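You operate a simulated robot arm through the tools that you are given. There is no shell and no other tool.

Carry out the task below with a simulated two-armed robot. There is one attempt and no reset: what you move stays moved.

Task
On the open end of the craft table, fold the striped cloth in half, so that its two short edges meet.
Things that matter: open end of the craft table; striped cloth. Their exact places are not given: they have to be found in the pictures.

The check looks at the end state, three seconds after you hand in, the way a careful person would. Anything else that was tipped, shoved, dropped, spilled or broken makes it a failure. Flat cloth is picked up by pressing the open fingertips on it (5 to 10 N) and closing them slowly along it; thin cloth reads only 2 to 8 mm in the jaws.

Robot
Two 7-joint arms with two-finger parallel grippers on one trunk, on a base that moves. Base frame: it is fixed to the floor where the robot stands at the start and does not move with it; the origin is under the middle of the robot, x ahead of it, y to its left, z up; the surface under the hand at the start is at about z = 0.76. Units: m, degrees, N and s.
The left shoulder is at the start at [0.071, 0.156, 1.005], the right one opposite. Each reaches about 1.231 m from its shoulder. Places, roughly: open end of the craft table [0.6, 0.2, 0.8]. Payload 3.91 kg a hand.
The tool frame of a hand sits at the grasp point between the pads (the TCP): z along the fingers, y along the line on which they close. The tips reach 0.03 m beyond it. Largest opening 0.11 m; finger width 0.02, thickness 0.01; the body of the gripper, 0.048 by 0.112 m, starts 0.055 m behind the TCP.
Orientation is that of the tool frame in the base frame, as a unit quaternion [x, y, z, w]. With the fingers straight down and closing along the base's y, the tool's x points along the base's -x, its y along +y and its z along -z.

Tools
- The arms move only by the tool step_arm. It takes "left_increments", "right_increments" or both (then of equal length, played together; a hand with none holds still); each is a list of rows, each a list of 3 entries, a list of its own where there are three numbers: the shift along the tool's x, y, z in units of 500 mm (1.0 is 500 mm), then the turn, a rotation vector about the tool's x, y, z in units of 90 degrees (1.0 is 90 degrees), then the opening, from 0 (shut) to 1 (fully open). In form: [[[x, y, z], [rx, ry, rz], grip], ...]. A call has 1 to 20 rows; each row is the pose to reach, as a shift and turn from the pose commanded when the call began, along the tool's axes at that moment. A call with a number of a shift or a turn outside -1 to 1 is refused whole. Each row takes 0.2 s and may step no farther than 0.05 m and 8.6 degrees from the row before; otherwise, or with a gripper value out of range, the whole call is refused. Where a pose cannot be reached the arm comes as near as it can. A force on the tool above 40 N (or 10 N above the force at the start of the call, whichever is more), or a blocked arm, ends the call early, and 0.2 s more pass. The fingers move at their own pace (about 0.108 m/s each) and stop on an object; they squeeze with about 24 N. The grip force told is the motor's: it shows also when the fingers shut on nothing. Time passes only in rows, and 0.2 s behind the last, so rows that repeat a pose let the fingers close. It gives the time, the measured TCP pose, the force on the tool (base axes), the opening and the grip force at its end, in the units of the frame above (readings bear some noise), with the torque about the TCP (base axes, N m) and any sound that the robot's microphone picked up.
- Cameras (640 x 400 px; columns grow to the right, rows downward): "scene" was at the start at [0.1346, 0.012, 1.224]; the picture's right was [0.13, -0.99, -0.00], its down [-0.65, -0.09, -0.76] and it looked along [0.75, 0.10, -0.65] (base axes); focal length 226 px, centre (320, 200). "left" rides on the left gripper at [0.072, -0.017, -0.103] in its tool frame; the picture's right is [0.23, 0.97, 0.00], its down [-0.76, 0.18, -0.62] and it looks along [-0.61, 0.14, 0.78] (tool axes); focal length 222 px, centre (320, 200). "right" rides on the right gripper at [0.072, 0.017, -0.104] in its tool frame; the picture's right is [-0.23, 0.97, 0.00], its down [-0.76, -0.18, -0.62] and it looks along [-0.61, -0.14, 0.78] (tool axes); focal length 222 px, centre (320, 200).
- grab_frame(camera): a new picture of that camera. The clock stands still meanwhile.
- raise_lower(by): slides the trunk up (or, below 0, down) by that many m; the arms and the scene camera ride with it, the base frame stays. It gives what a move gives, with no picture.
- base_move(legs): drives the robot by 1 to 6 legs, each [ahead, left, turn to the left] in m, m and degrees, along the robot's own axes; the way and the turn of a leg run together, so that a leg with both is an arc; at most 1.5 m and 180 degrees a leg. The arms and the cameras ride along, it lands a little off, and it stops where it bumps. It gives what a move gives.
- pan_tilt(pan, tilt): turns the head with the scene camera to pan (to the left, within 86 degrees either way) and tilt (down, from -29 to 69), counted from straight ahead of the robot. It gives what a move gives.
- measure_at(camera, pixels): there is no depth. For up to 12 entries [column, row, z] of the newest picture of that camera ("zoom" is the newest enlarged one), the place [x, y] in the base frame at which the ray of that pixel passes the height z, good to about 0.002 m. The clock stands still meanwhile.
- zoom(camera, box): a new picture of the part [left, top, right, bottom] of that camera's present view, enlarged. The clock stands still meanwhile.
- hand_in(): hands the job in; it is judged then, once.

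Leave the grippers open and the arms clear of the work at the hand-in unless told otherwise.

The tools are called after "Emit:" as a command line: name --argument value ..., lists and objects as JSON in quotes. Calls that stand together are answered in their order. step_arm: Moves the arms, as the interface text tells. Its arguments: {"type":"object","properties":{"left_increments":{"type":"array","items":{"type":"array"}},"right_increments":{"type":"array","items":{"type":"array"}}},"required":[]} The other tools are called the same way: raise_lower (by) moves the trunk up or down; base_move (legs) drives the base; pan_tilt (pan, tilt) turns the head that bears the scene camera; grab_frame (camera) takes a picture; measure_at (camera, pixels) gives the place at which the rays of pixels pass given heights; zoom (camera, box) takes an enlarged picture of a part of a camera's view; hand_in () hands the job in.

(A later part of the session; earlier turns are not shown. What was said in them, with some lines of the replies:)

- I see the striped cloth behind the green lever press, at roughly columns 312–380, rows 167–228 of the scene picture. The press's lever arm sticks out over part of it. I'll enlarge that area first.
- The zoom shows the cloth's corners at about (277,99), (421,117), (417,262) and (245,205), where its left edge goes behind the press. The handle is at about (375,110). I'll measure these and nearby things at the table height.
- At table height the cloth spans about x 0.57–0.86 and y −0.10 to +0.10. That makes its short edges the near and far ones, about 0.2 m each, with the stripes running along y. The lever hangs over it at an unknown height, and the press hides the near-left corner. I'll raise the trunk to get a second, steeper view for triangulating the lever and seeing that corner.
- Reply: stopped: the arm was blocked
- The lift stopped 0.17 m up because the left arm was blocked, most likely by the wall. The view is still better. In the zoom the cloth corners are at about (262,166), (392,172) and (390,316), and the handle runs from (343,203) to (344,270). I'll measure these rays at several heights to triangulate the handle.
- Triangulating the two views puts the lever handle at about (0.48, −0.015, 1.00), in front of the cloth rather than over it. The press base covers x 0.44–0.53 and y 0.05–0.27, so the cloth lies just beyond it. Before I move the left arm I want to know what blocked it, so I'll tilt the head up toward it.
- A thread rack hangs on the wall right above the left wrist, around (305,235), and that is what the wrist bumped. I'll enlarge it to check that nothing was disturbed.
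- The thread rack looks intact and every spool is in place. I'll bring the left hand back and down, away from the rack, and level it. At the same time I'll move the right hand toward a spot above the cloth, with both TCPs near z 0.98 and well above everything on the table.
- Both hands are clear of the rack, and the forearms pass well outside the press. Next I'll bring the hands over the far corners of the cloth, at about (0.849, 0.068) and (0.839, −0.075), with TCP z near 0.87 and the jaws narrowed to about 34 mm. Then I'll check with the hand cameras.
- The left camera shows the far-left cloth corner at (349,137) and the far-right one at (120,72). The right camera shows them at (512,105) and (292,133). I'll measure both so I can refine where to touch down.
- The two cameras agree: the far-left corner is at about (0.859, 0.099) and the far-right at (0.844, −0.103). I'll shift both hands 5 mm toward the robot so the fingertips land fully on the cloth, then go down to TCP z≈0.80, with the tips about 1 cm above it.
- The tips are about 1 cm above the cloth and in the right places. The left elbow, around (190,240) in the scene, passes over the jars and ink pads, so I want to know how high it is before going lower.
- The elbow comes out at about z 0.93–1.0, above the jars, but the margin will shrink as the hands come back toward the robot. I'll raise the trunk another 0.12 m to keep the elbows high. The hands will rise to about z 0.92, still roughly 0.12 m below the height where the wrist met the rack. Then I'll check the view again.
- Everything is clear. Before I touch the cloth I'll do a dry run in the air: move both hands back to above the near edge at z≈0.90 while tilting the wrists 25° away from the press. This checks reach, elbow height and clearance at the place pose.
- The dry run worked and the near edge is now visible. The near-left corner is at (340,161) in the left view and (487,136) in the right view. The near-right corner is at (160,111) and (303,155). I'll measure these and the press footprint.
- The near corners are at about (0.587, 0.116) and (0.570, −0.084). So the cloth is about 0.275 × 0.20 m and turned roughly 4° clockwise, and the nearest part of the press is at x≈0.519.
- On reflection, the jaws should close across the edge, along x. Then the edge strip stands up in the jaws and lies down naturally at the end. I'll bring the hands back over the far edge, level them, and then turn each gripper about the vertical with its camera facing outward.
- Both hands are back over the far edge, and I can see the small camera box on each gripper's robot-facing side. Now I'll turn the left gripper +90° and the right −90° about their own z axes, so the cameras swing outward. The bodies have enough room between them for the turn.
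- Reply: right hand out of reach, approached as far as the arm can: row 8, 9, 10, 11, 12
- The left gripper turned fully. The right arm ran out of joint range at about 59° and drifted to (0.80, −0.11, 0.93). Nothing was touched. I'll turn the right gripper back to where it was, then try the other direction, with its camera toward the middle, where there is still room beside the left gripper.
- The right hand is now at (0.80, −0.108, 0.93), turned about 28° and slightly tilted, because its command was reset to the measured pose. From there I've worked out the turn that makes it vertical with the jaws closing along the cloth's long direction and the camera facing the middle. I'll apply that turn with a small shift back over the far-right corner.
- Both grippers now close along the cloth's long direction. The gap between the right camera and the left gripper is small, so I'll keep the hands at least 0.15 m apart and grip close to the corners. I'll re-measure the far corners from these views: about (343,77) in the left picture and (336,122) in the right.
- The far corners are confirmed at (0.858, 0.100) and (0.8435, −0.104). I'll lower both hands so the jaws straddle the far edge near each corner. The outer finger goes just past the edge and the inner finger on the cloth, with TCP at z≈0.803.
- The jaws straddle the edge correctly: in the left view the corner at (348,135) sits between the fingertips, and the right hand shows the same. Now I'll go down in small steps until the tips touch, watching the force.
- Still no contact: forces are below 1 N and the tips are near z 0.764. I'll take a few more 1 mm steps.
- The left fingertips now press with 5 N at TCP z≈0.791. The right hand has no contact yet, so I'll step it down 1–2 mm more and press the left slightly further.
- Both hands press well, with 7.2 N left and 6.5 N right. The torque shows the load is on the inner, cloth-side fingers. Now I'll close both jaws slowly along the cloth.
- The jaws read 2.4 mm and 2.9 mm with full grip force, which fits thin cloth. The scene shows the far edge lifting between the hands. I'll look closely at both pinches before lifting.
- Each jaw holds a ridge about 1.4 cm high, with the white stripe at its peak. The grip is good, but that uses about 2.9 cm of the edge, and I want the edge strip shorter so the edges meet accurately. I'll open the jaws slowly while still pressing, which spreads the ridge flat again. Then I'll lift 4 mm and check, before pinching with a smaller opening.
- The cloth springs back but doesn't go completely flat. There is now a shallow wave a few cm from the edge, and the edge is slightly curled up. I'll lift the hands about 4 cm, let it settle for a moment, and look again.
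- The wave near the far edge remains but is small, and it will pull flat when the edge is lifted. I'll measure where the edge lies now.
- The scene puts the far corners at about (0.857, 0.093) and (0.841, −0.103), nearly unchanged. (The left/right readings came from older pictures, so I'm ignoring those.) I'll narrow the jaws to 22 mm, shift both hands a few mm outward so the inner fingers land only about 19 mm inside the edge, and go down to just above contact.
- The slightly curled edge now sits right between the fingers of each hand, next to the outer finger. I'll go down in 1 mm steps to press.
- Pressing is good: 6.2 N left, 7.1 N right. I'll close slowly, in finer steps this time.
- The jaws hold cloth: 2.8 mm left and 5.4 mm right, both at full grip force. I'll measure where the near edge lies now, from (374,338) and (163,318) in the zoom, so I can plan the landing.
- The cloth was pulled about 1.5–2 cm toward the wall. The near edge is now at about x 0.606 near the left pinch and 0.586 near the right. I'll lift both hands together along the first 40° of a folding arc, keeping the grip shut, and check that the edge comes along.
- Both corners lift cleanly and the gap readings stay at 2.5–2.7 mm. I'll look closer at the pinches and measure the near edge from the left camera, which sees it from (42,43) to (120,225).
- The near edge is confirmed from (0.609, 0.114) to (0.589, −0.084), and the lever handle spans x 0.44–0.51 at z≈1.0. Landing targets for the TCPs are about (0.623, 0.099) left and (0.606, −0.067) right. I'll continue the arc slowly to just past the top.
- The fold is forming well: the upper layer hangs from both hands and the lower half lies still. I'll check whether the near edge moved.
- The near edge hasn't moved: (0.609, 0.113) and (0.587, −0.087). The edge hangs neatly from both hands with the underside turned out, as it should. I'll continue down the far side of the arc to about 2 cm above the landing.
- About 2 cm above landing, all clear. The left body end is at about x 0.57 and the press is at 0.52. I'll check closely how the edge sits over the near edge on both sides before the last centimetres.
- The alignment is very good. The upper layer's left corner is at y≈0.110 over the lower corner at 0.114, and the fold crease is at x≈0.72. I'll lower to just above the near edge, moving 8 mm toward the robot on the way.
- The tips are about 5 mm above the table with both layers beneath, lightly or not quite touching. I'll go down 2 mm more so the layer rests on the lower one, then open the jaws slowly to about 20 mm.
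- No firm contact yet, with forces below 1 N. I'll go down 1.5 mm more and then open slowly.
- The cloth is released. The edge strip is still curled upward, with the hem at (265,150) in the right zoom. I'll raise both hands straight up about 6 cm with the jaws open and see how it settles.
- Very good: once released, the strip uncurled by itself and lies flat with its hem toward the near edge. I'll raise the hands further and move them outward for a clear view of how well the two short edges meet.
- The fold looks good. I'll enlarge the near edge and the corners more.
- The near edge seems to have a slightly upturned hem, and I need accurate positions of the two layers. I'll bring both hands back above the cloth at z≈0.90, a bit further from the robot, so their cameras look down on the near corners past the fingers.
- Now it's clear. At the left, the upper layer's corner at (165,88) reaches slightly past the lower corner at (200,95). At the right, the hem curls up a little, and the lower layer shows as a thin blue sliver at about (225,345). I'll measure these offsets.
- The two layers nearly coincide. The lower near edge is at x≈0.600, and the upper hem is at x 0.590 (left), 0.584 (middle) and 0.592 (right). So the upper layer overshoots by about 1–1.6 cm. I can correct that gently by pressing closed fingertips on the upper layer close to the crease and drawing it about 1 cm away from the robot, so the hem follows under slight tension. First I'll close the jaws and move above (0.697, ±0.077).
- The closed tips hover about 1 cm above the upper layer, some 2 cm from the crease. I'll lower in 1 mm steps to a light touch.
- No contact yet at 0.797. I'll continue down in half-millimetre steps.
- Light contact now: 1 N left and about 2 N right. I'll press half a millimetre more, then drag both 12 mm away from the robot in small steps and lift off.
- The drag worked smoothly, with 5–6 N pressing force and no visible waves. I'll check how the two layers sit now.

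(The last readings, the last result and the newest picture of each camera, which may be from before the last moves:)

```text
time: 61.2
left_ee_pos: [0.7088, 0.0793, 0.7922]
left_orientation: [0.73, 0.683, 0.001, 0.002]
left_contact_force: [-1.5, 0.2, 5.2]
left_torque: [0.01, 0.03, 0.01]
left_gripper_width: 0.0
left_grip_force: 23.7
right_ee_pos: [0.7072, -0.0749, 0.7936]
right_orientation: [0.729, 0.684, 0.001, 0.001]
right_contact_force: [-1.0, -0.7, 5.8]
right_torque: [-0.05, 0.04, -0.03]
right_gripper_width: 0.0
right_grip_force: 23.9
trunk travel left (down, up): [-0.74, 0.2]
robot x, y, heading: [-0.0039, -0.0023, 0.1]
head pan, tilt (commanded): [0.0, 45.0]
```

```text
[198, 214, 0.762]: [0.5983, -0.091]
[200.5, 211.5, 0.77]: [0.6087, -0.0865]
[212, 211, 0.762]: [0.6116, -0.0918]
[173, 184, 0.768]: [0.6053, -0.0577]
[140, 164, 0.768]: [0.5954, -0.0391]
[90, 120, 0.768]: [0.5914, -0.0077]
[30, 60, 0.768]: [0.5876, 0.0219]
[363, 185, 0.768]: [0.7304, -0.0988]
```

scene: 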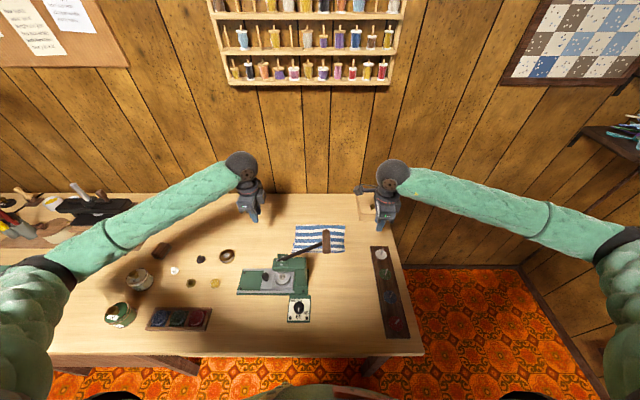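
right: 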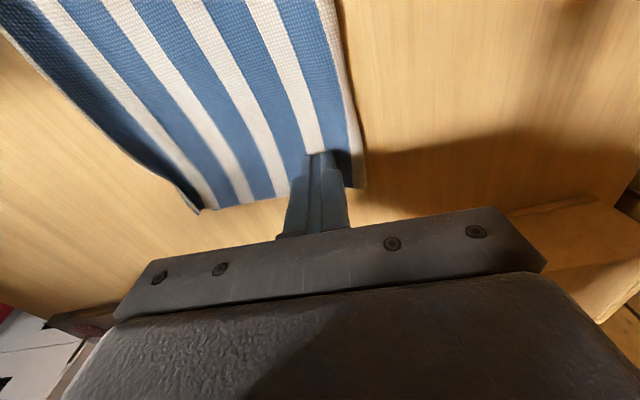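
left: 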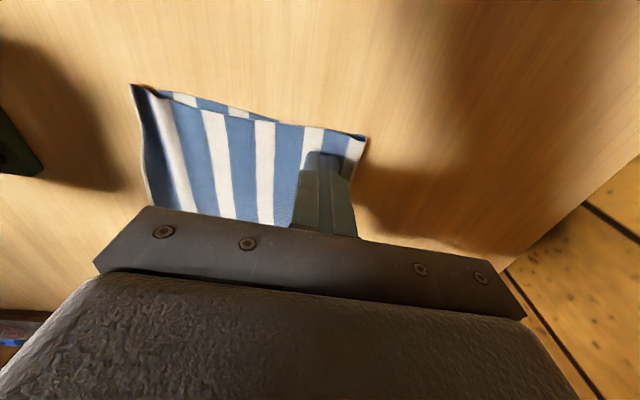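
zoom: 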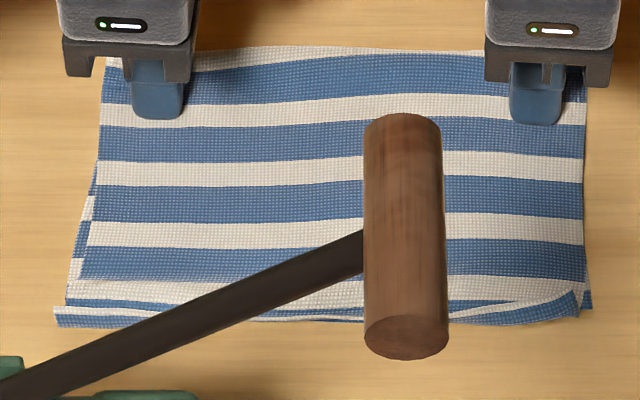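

The whole folded cloth slid together by about 1 cm, so nothing was harmed, but the layers' offset stayed the same. The corners agree within about 1 cm: left (0.602, 0.112) over (0.611, 0.109), right (0.600, −0.090) over (0.612, −0.092). I'll lift the hands straight up, open them, and move outward for an unobstructed final check.

Emit:
step_arm --left_increments '[[[0, 0, -0.02], [0, 0, 0], 0], [[0, 0, -0.06], [0, 0, 0], 0], [[0, 0, -0.12], [0, 0, 0], 0.1], [[0, 0, -0.19], [0, 0, 0], 0.3], [[0.02, -0.02, -0.25], [0, 0, 0], 0.5], [[0.08, -0.05, -0.28], [0, 0, 0], 0.8], [[0.15, -0.08, -0.28], [0, 0, 0], 1], [[0.22, -0.1, -0.28], [0, 0, 0], 1], [[0.29, -0.12, -0.28], [0, 0, 0], 1], [[0.34, -0.13, -0.28], [0, 0, 0], 1]]' --right_increments '[[[0, 0, -0.02], [0, 0, 0], 0], [[0, 0, -0.06], [0, 0, 0], 0], [[0, 0, -0.12], [0, 0, 0], 0.1], [[0, 0, -0.19], [0, 0, 0], 0.3], [[-0.02, -0.02, -0.25], [0, 0, 0], 0.5], [[-0.08, -0.05, -0.28], [0, 0, 0], 0.8], [[-0.15, -0.08, -0.28], [0, 0, 0], 1], [[-0.22, -0.1, -0.28], [0, 0, 0], 1], [[-0.29, -0.12, -0.28], [0, 0, 0], 1], [[-0.34, -0.13, -0.28], [0, 0, 0], 1]]'

Emit:
grab_frame --camera "scene"

Emit:
zoom --camera "scene" --box '[286, 214, 350, 254]'

Emit:
grab_frame --camera "left"

```text
time: 63.4
left_ee_pos: [0.6539, 0.2536, 0.9302]
left_orientation: [0.73, 0.683, 0.001, 0.001]
left_contact_force: [0.0, 1.0, -0.3]
left_torque: [0.0, -0.03, -0.01]
left_gripper_width: 0.1098
left_grip_force: 0.1
right_ee_pos: [0.6301, -0.2408, 0.9308]
right_orientation: [0.73, 0.684, -0.001, 0.0]
right_contact_force: [0.2, 0.0, 0.3]
right_torque: [0.0, -0.02, 0.02]
right_gripper_width: 0.1101
right_grip_force: 0.0
trunk travel left (down, up): [-0.74, 0.2]
robot x, y, heading: [-0.0011, -0.0007, 0.2]
head pan, tilt (commanded): [0.0, 45.0]
```

```text
taken
```

scene: 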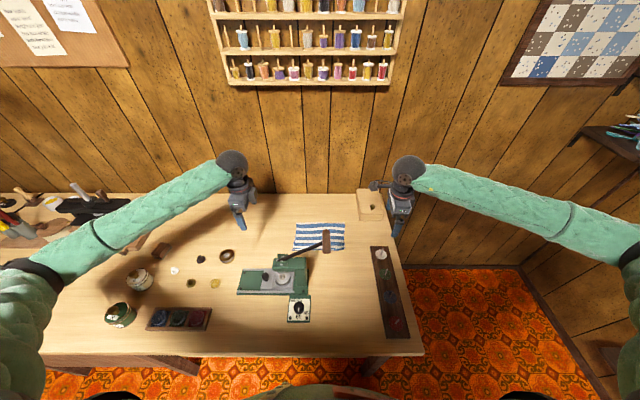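

```text
10.00 times, centred on (318, 234) of scene
```

zoom: 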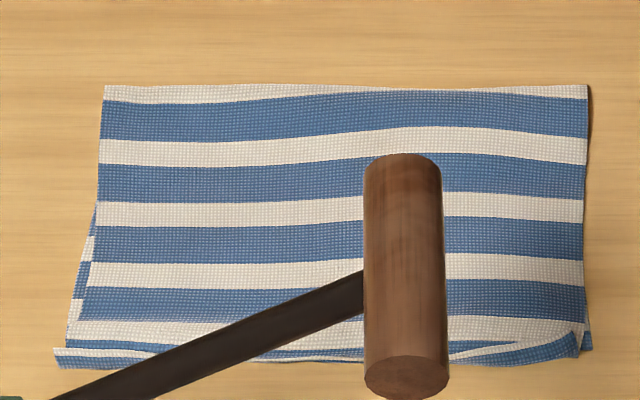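

```text
taken
```

left: 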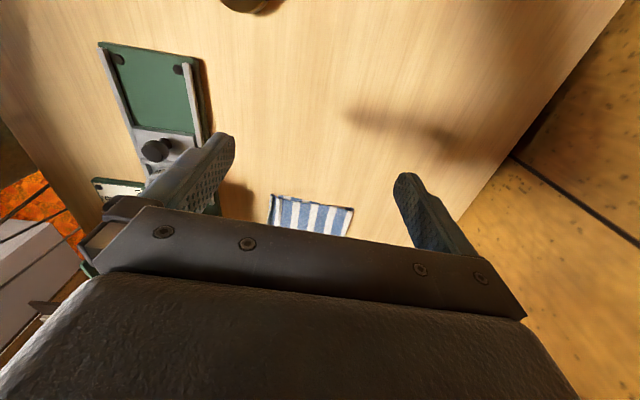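

The fold looks neat: two flat layers, with the short edges together at the near side. I'll check that the other things on the table are undisturbed.

Emit:
zoom --camera "scene" --box '[30, 190, 350, 390]'

Emit:
zoom --camera "scene" --box '[280, 170, 440, 350]'

```text
2.00 times, centred on (190, 290) of scene
```

zoom: 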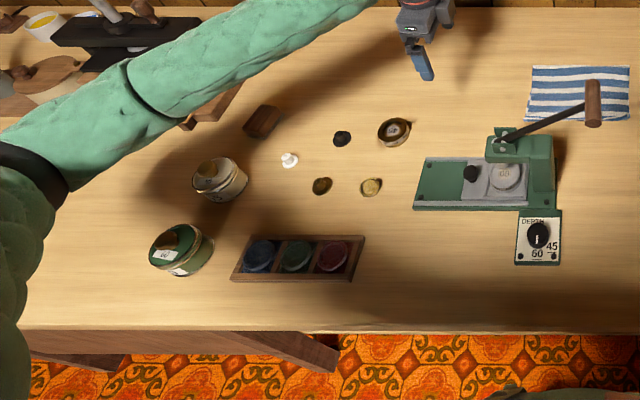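

```text
2.22 times, centred on (360, 260) of scene
```

zoom: 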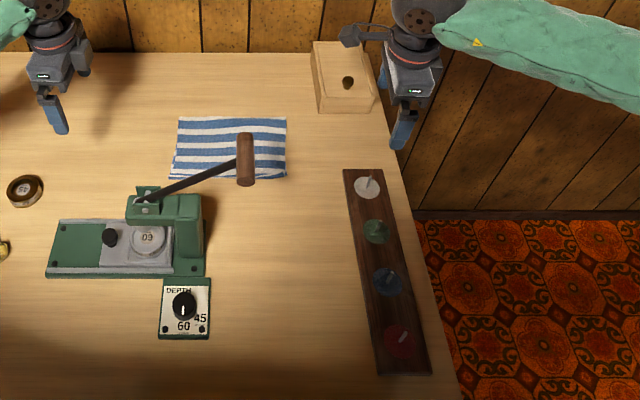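

Everything appears in place. The two jars at the left look slanted at the picture's edge, so I'll zoom in on them to be sure it's only perspective.

Emit:
zoom --camera "scene" --box '[90, 240, 220, 340]'

Emit:
measure_at --camera "scene" --pixels '[[140, 291, 0.76], [125, 326, 0.76], [150, 255, 0.76]]'

```text
4.00 times, centred on (155, 290) of scene
```

zoom: 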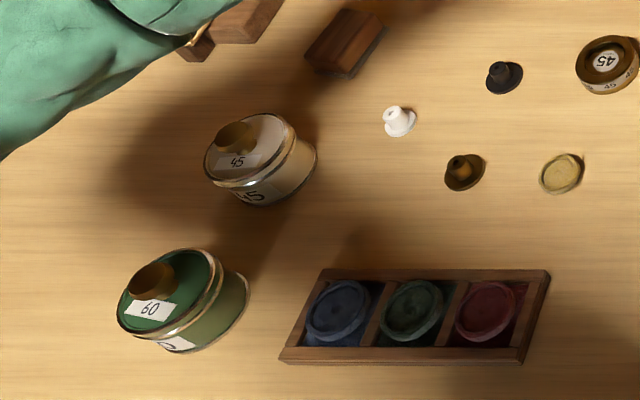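

```text
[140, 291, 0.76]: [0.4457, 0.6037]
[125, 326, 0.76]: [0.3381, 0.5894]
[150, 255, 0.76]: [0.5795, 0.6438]
```

The jars are upright and nothing else has moved. The cloth is folded in half with its short edges together, and both grippers are open. I'll raise the hands a little more so they're well clear, then take one last look.

Emit:
step_arm --left_increments '[[[0.02, -0.02, -0.03], [0, 0, 0], 1], [[0.04, -0.04, -0.06], [0, 0, 0], 1], [[0.06, -0.06, -0.09], [0, 0, 0], 1], [[0.06, -0.06, -0.09], [0, 0, 0], 1], [[0.06, -0.06, -0.09], [0, 0, 0], 1]]' --right_increments '[[[-0.02, -0.02, -0.03], [0, 0, 0], 1], [[-0.04, -0.04, -0.06], [0, 0, 0], 1], [[-0.06, -0.06, -0.09], [0, 0, 0], 1], [[-0.06, -0.06, -0.09], [0, 0, 0], 1], [[-0.06, -0.06, -0.09], [0, 0, 0], 1]]'

Emit:
grab_frame --camera "scene"

Emit:
zoom --camera "scene" --box '[270, 200, 370, 270]'

```text
time: 64.6
left_ee_pos: [0.626, 0.2854, 0.9755]
left_orientation: [0.73, 0.684, 0.001, 0.002]
left_contact_force: [-0.6, -0.5, 0.9]
left_torque: [-0.02, 0.01, -0.02]
left_gripper_width: 0.11
left_grip_force: 0.1
right_ee_pos: [0.5997, -0.2689, 0.976]
right_orientation: [0.729, 0.684, 0.0, 0.0]
right_contact_force: [0.0, -0.1, 0.1]
right_torque: [-0.01, -0.01, 0.01]
right_gripper_width: 0.1099
right_grip_force: 0.1
trunk travel left (down, up): [-0.74, 0.2]
robot x, y, heading: [0.0008, -0.0012, 0.4]
head pan, tilt (commanded): [0.0, 45.0]
```

```text
taken
```

scene: 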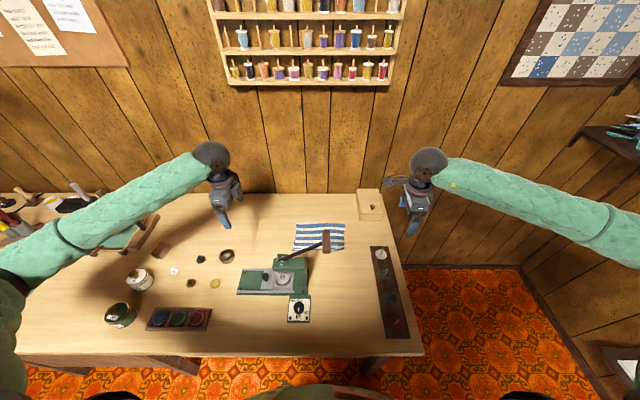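

```text
5.71 times, centred on (320, 235) of scene
```

zoom: 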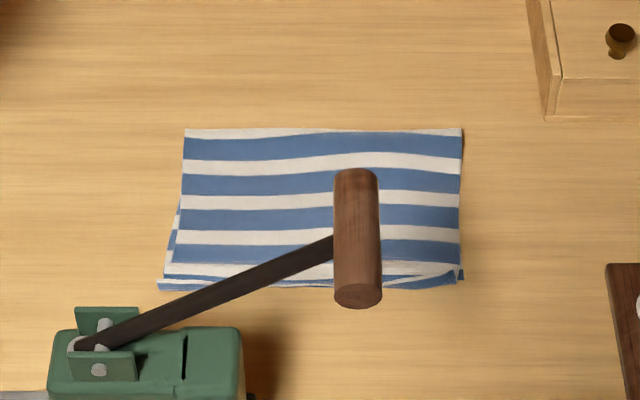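

The cloth lies folded in half on the table with its short edges together to within about 1 cm. The hands are open and clear, and everything else stands where it was. I'm handing in.

Emit:
hand_in

```text
The job is handed in.
```

I folded the striped cloth in half and handed the job in. It lies flat on the table in two layers, with its two short edges together on the side nearest the robot.

- **Edge match:** the corners agree to within about 1 cm. Midway along, the upper edge extends roughly 1–1.5 cm past the lower one, and its hem curls up slightly. I tried to close that gap by drawing the upper layer back, but the whole cloth slid about 1 cm instead, so I left it.
- **Position:** the cloth started just behind the lever press, and I folded it there. It ended up about 2–3 cm further from the robot than where it lay at the start.
- **Contact with other things:** early on, while I was raising the trunk, the left wrist bumped the thread rack on the wall. I checked the rack in an enlarged picture and every spool was still in place. Nothing else on the table appears to have been touched or moved.

Both grippers are open, and the arms are clear of the cloth.
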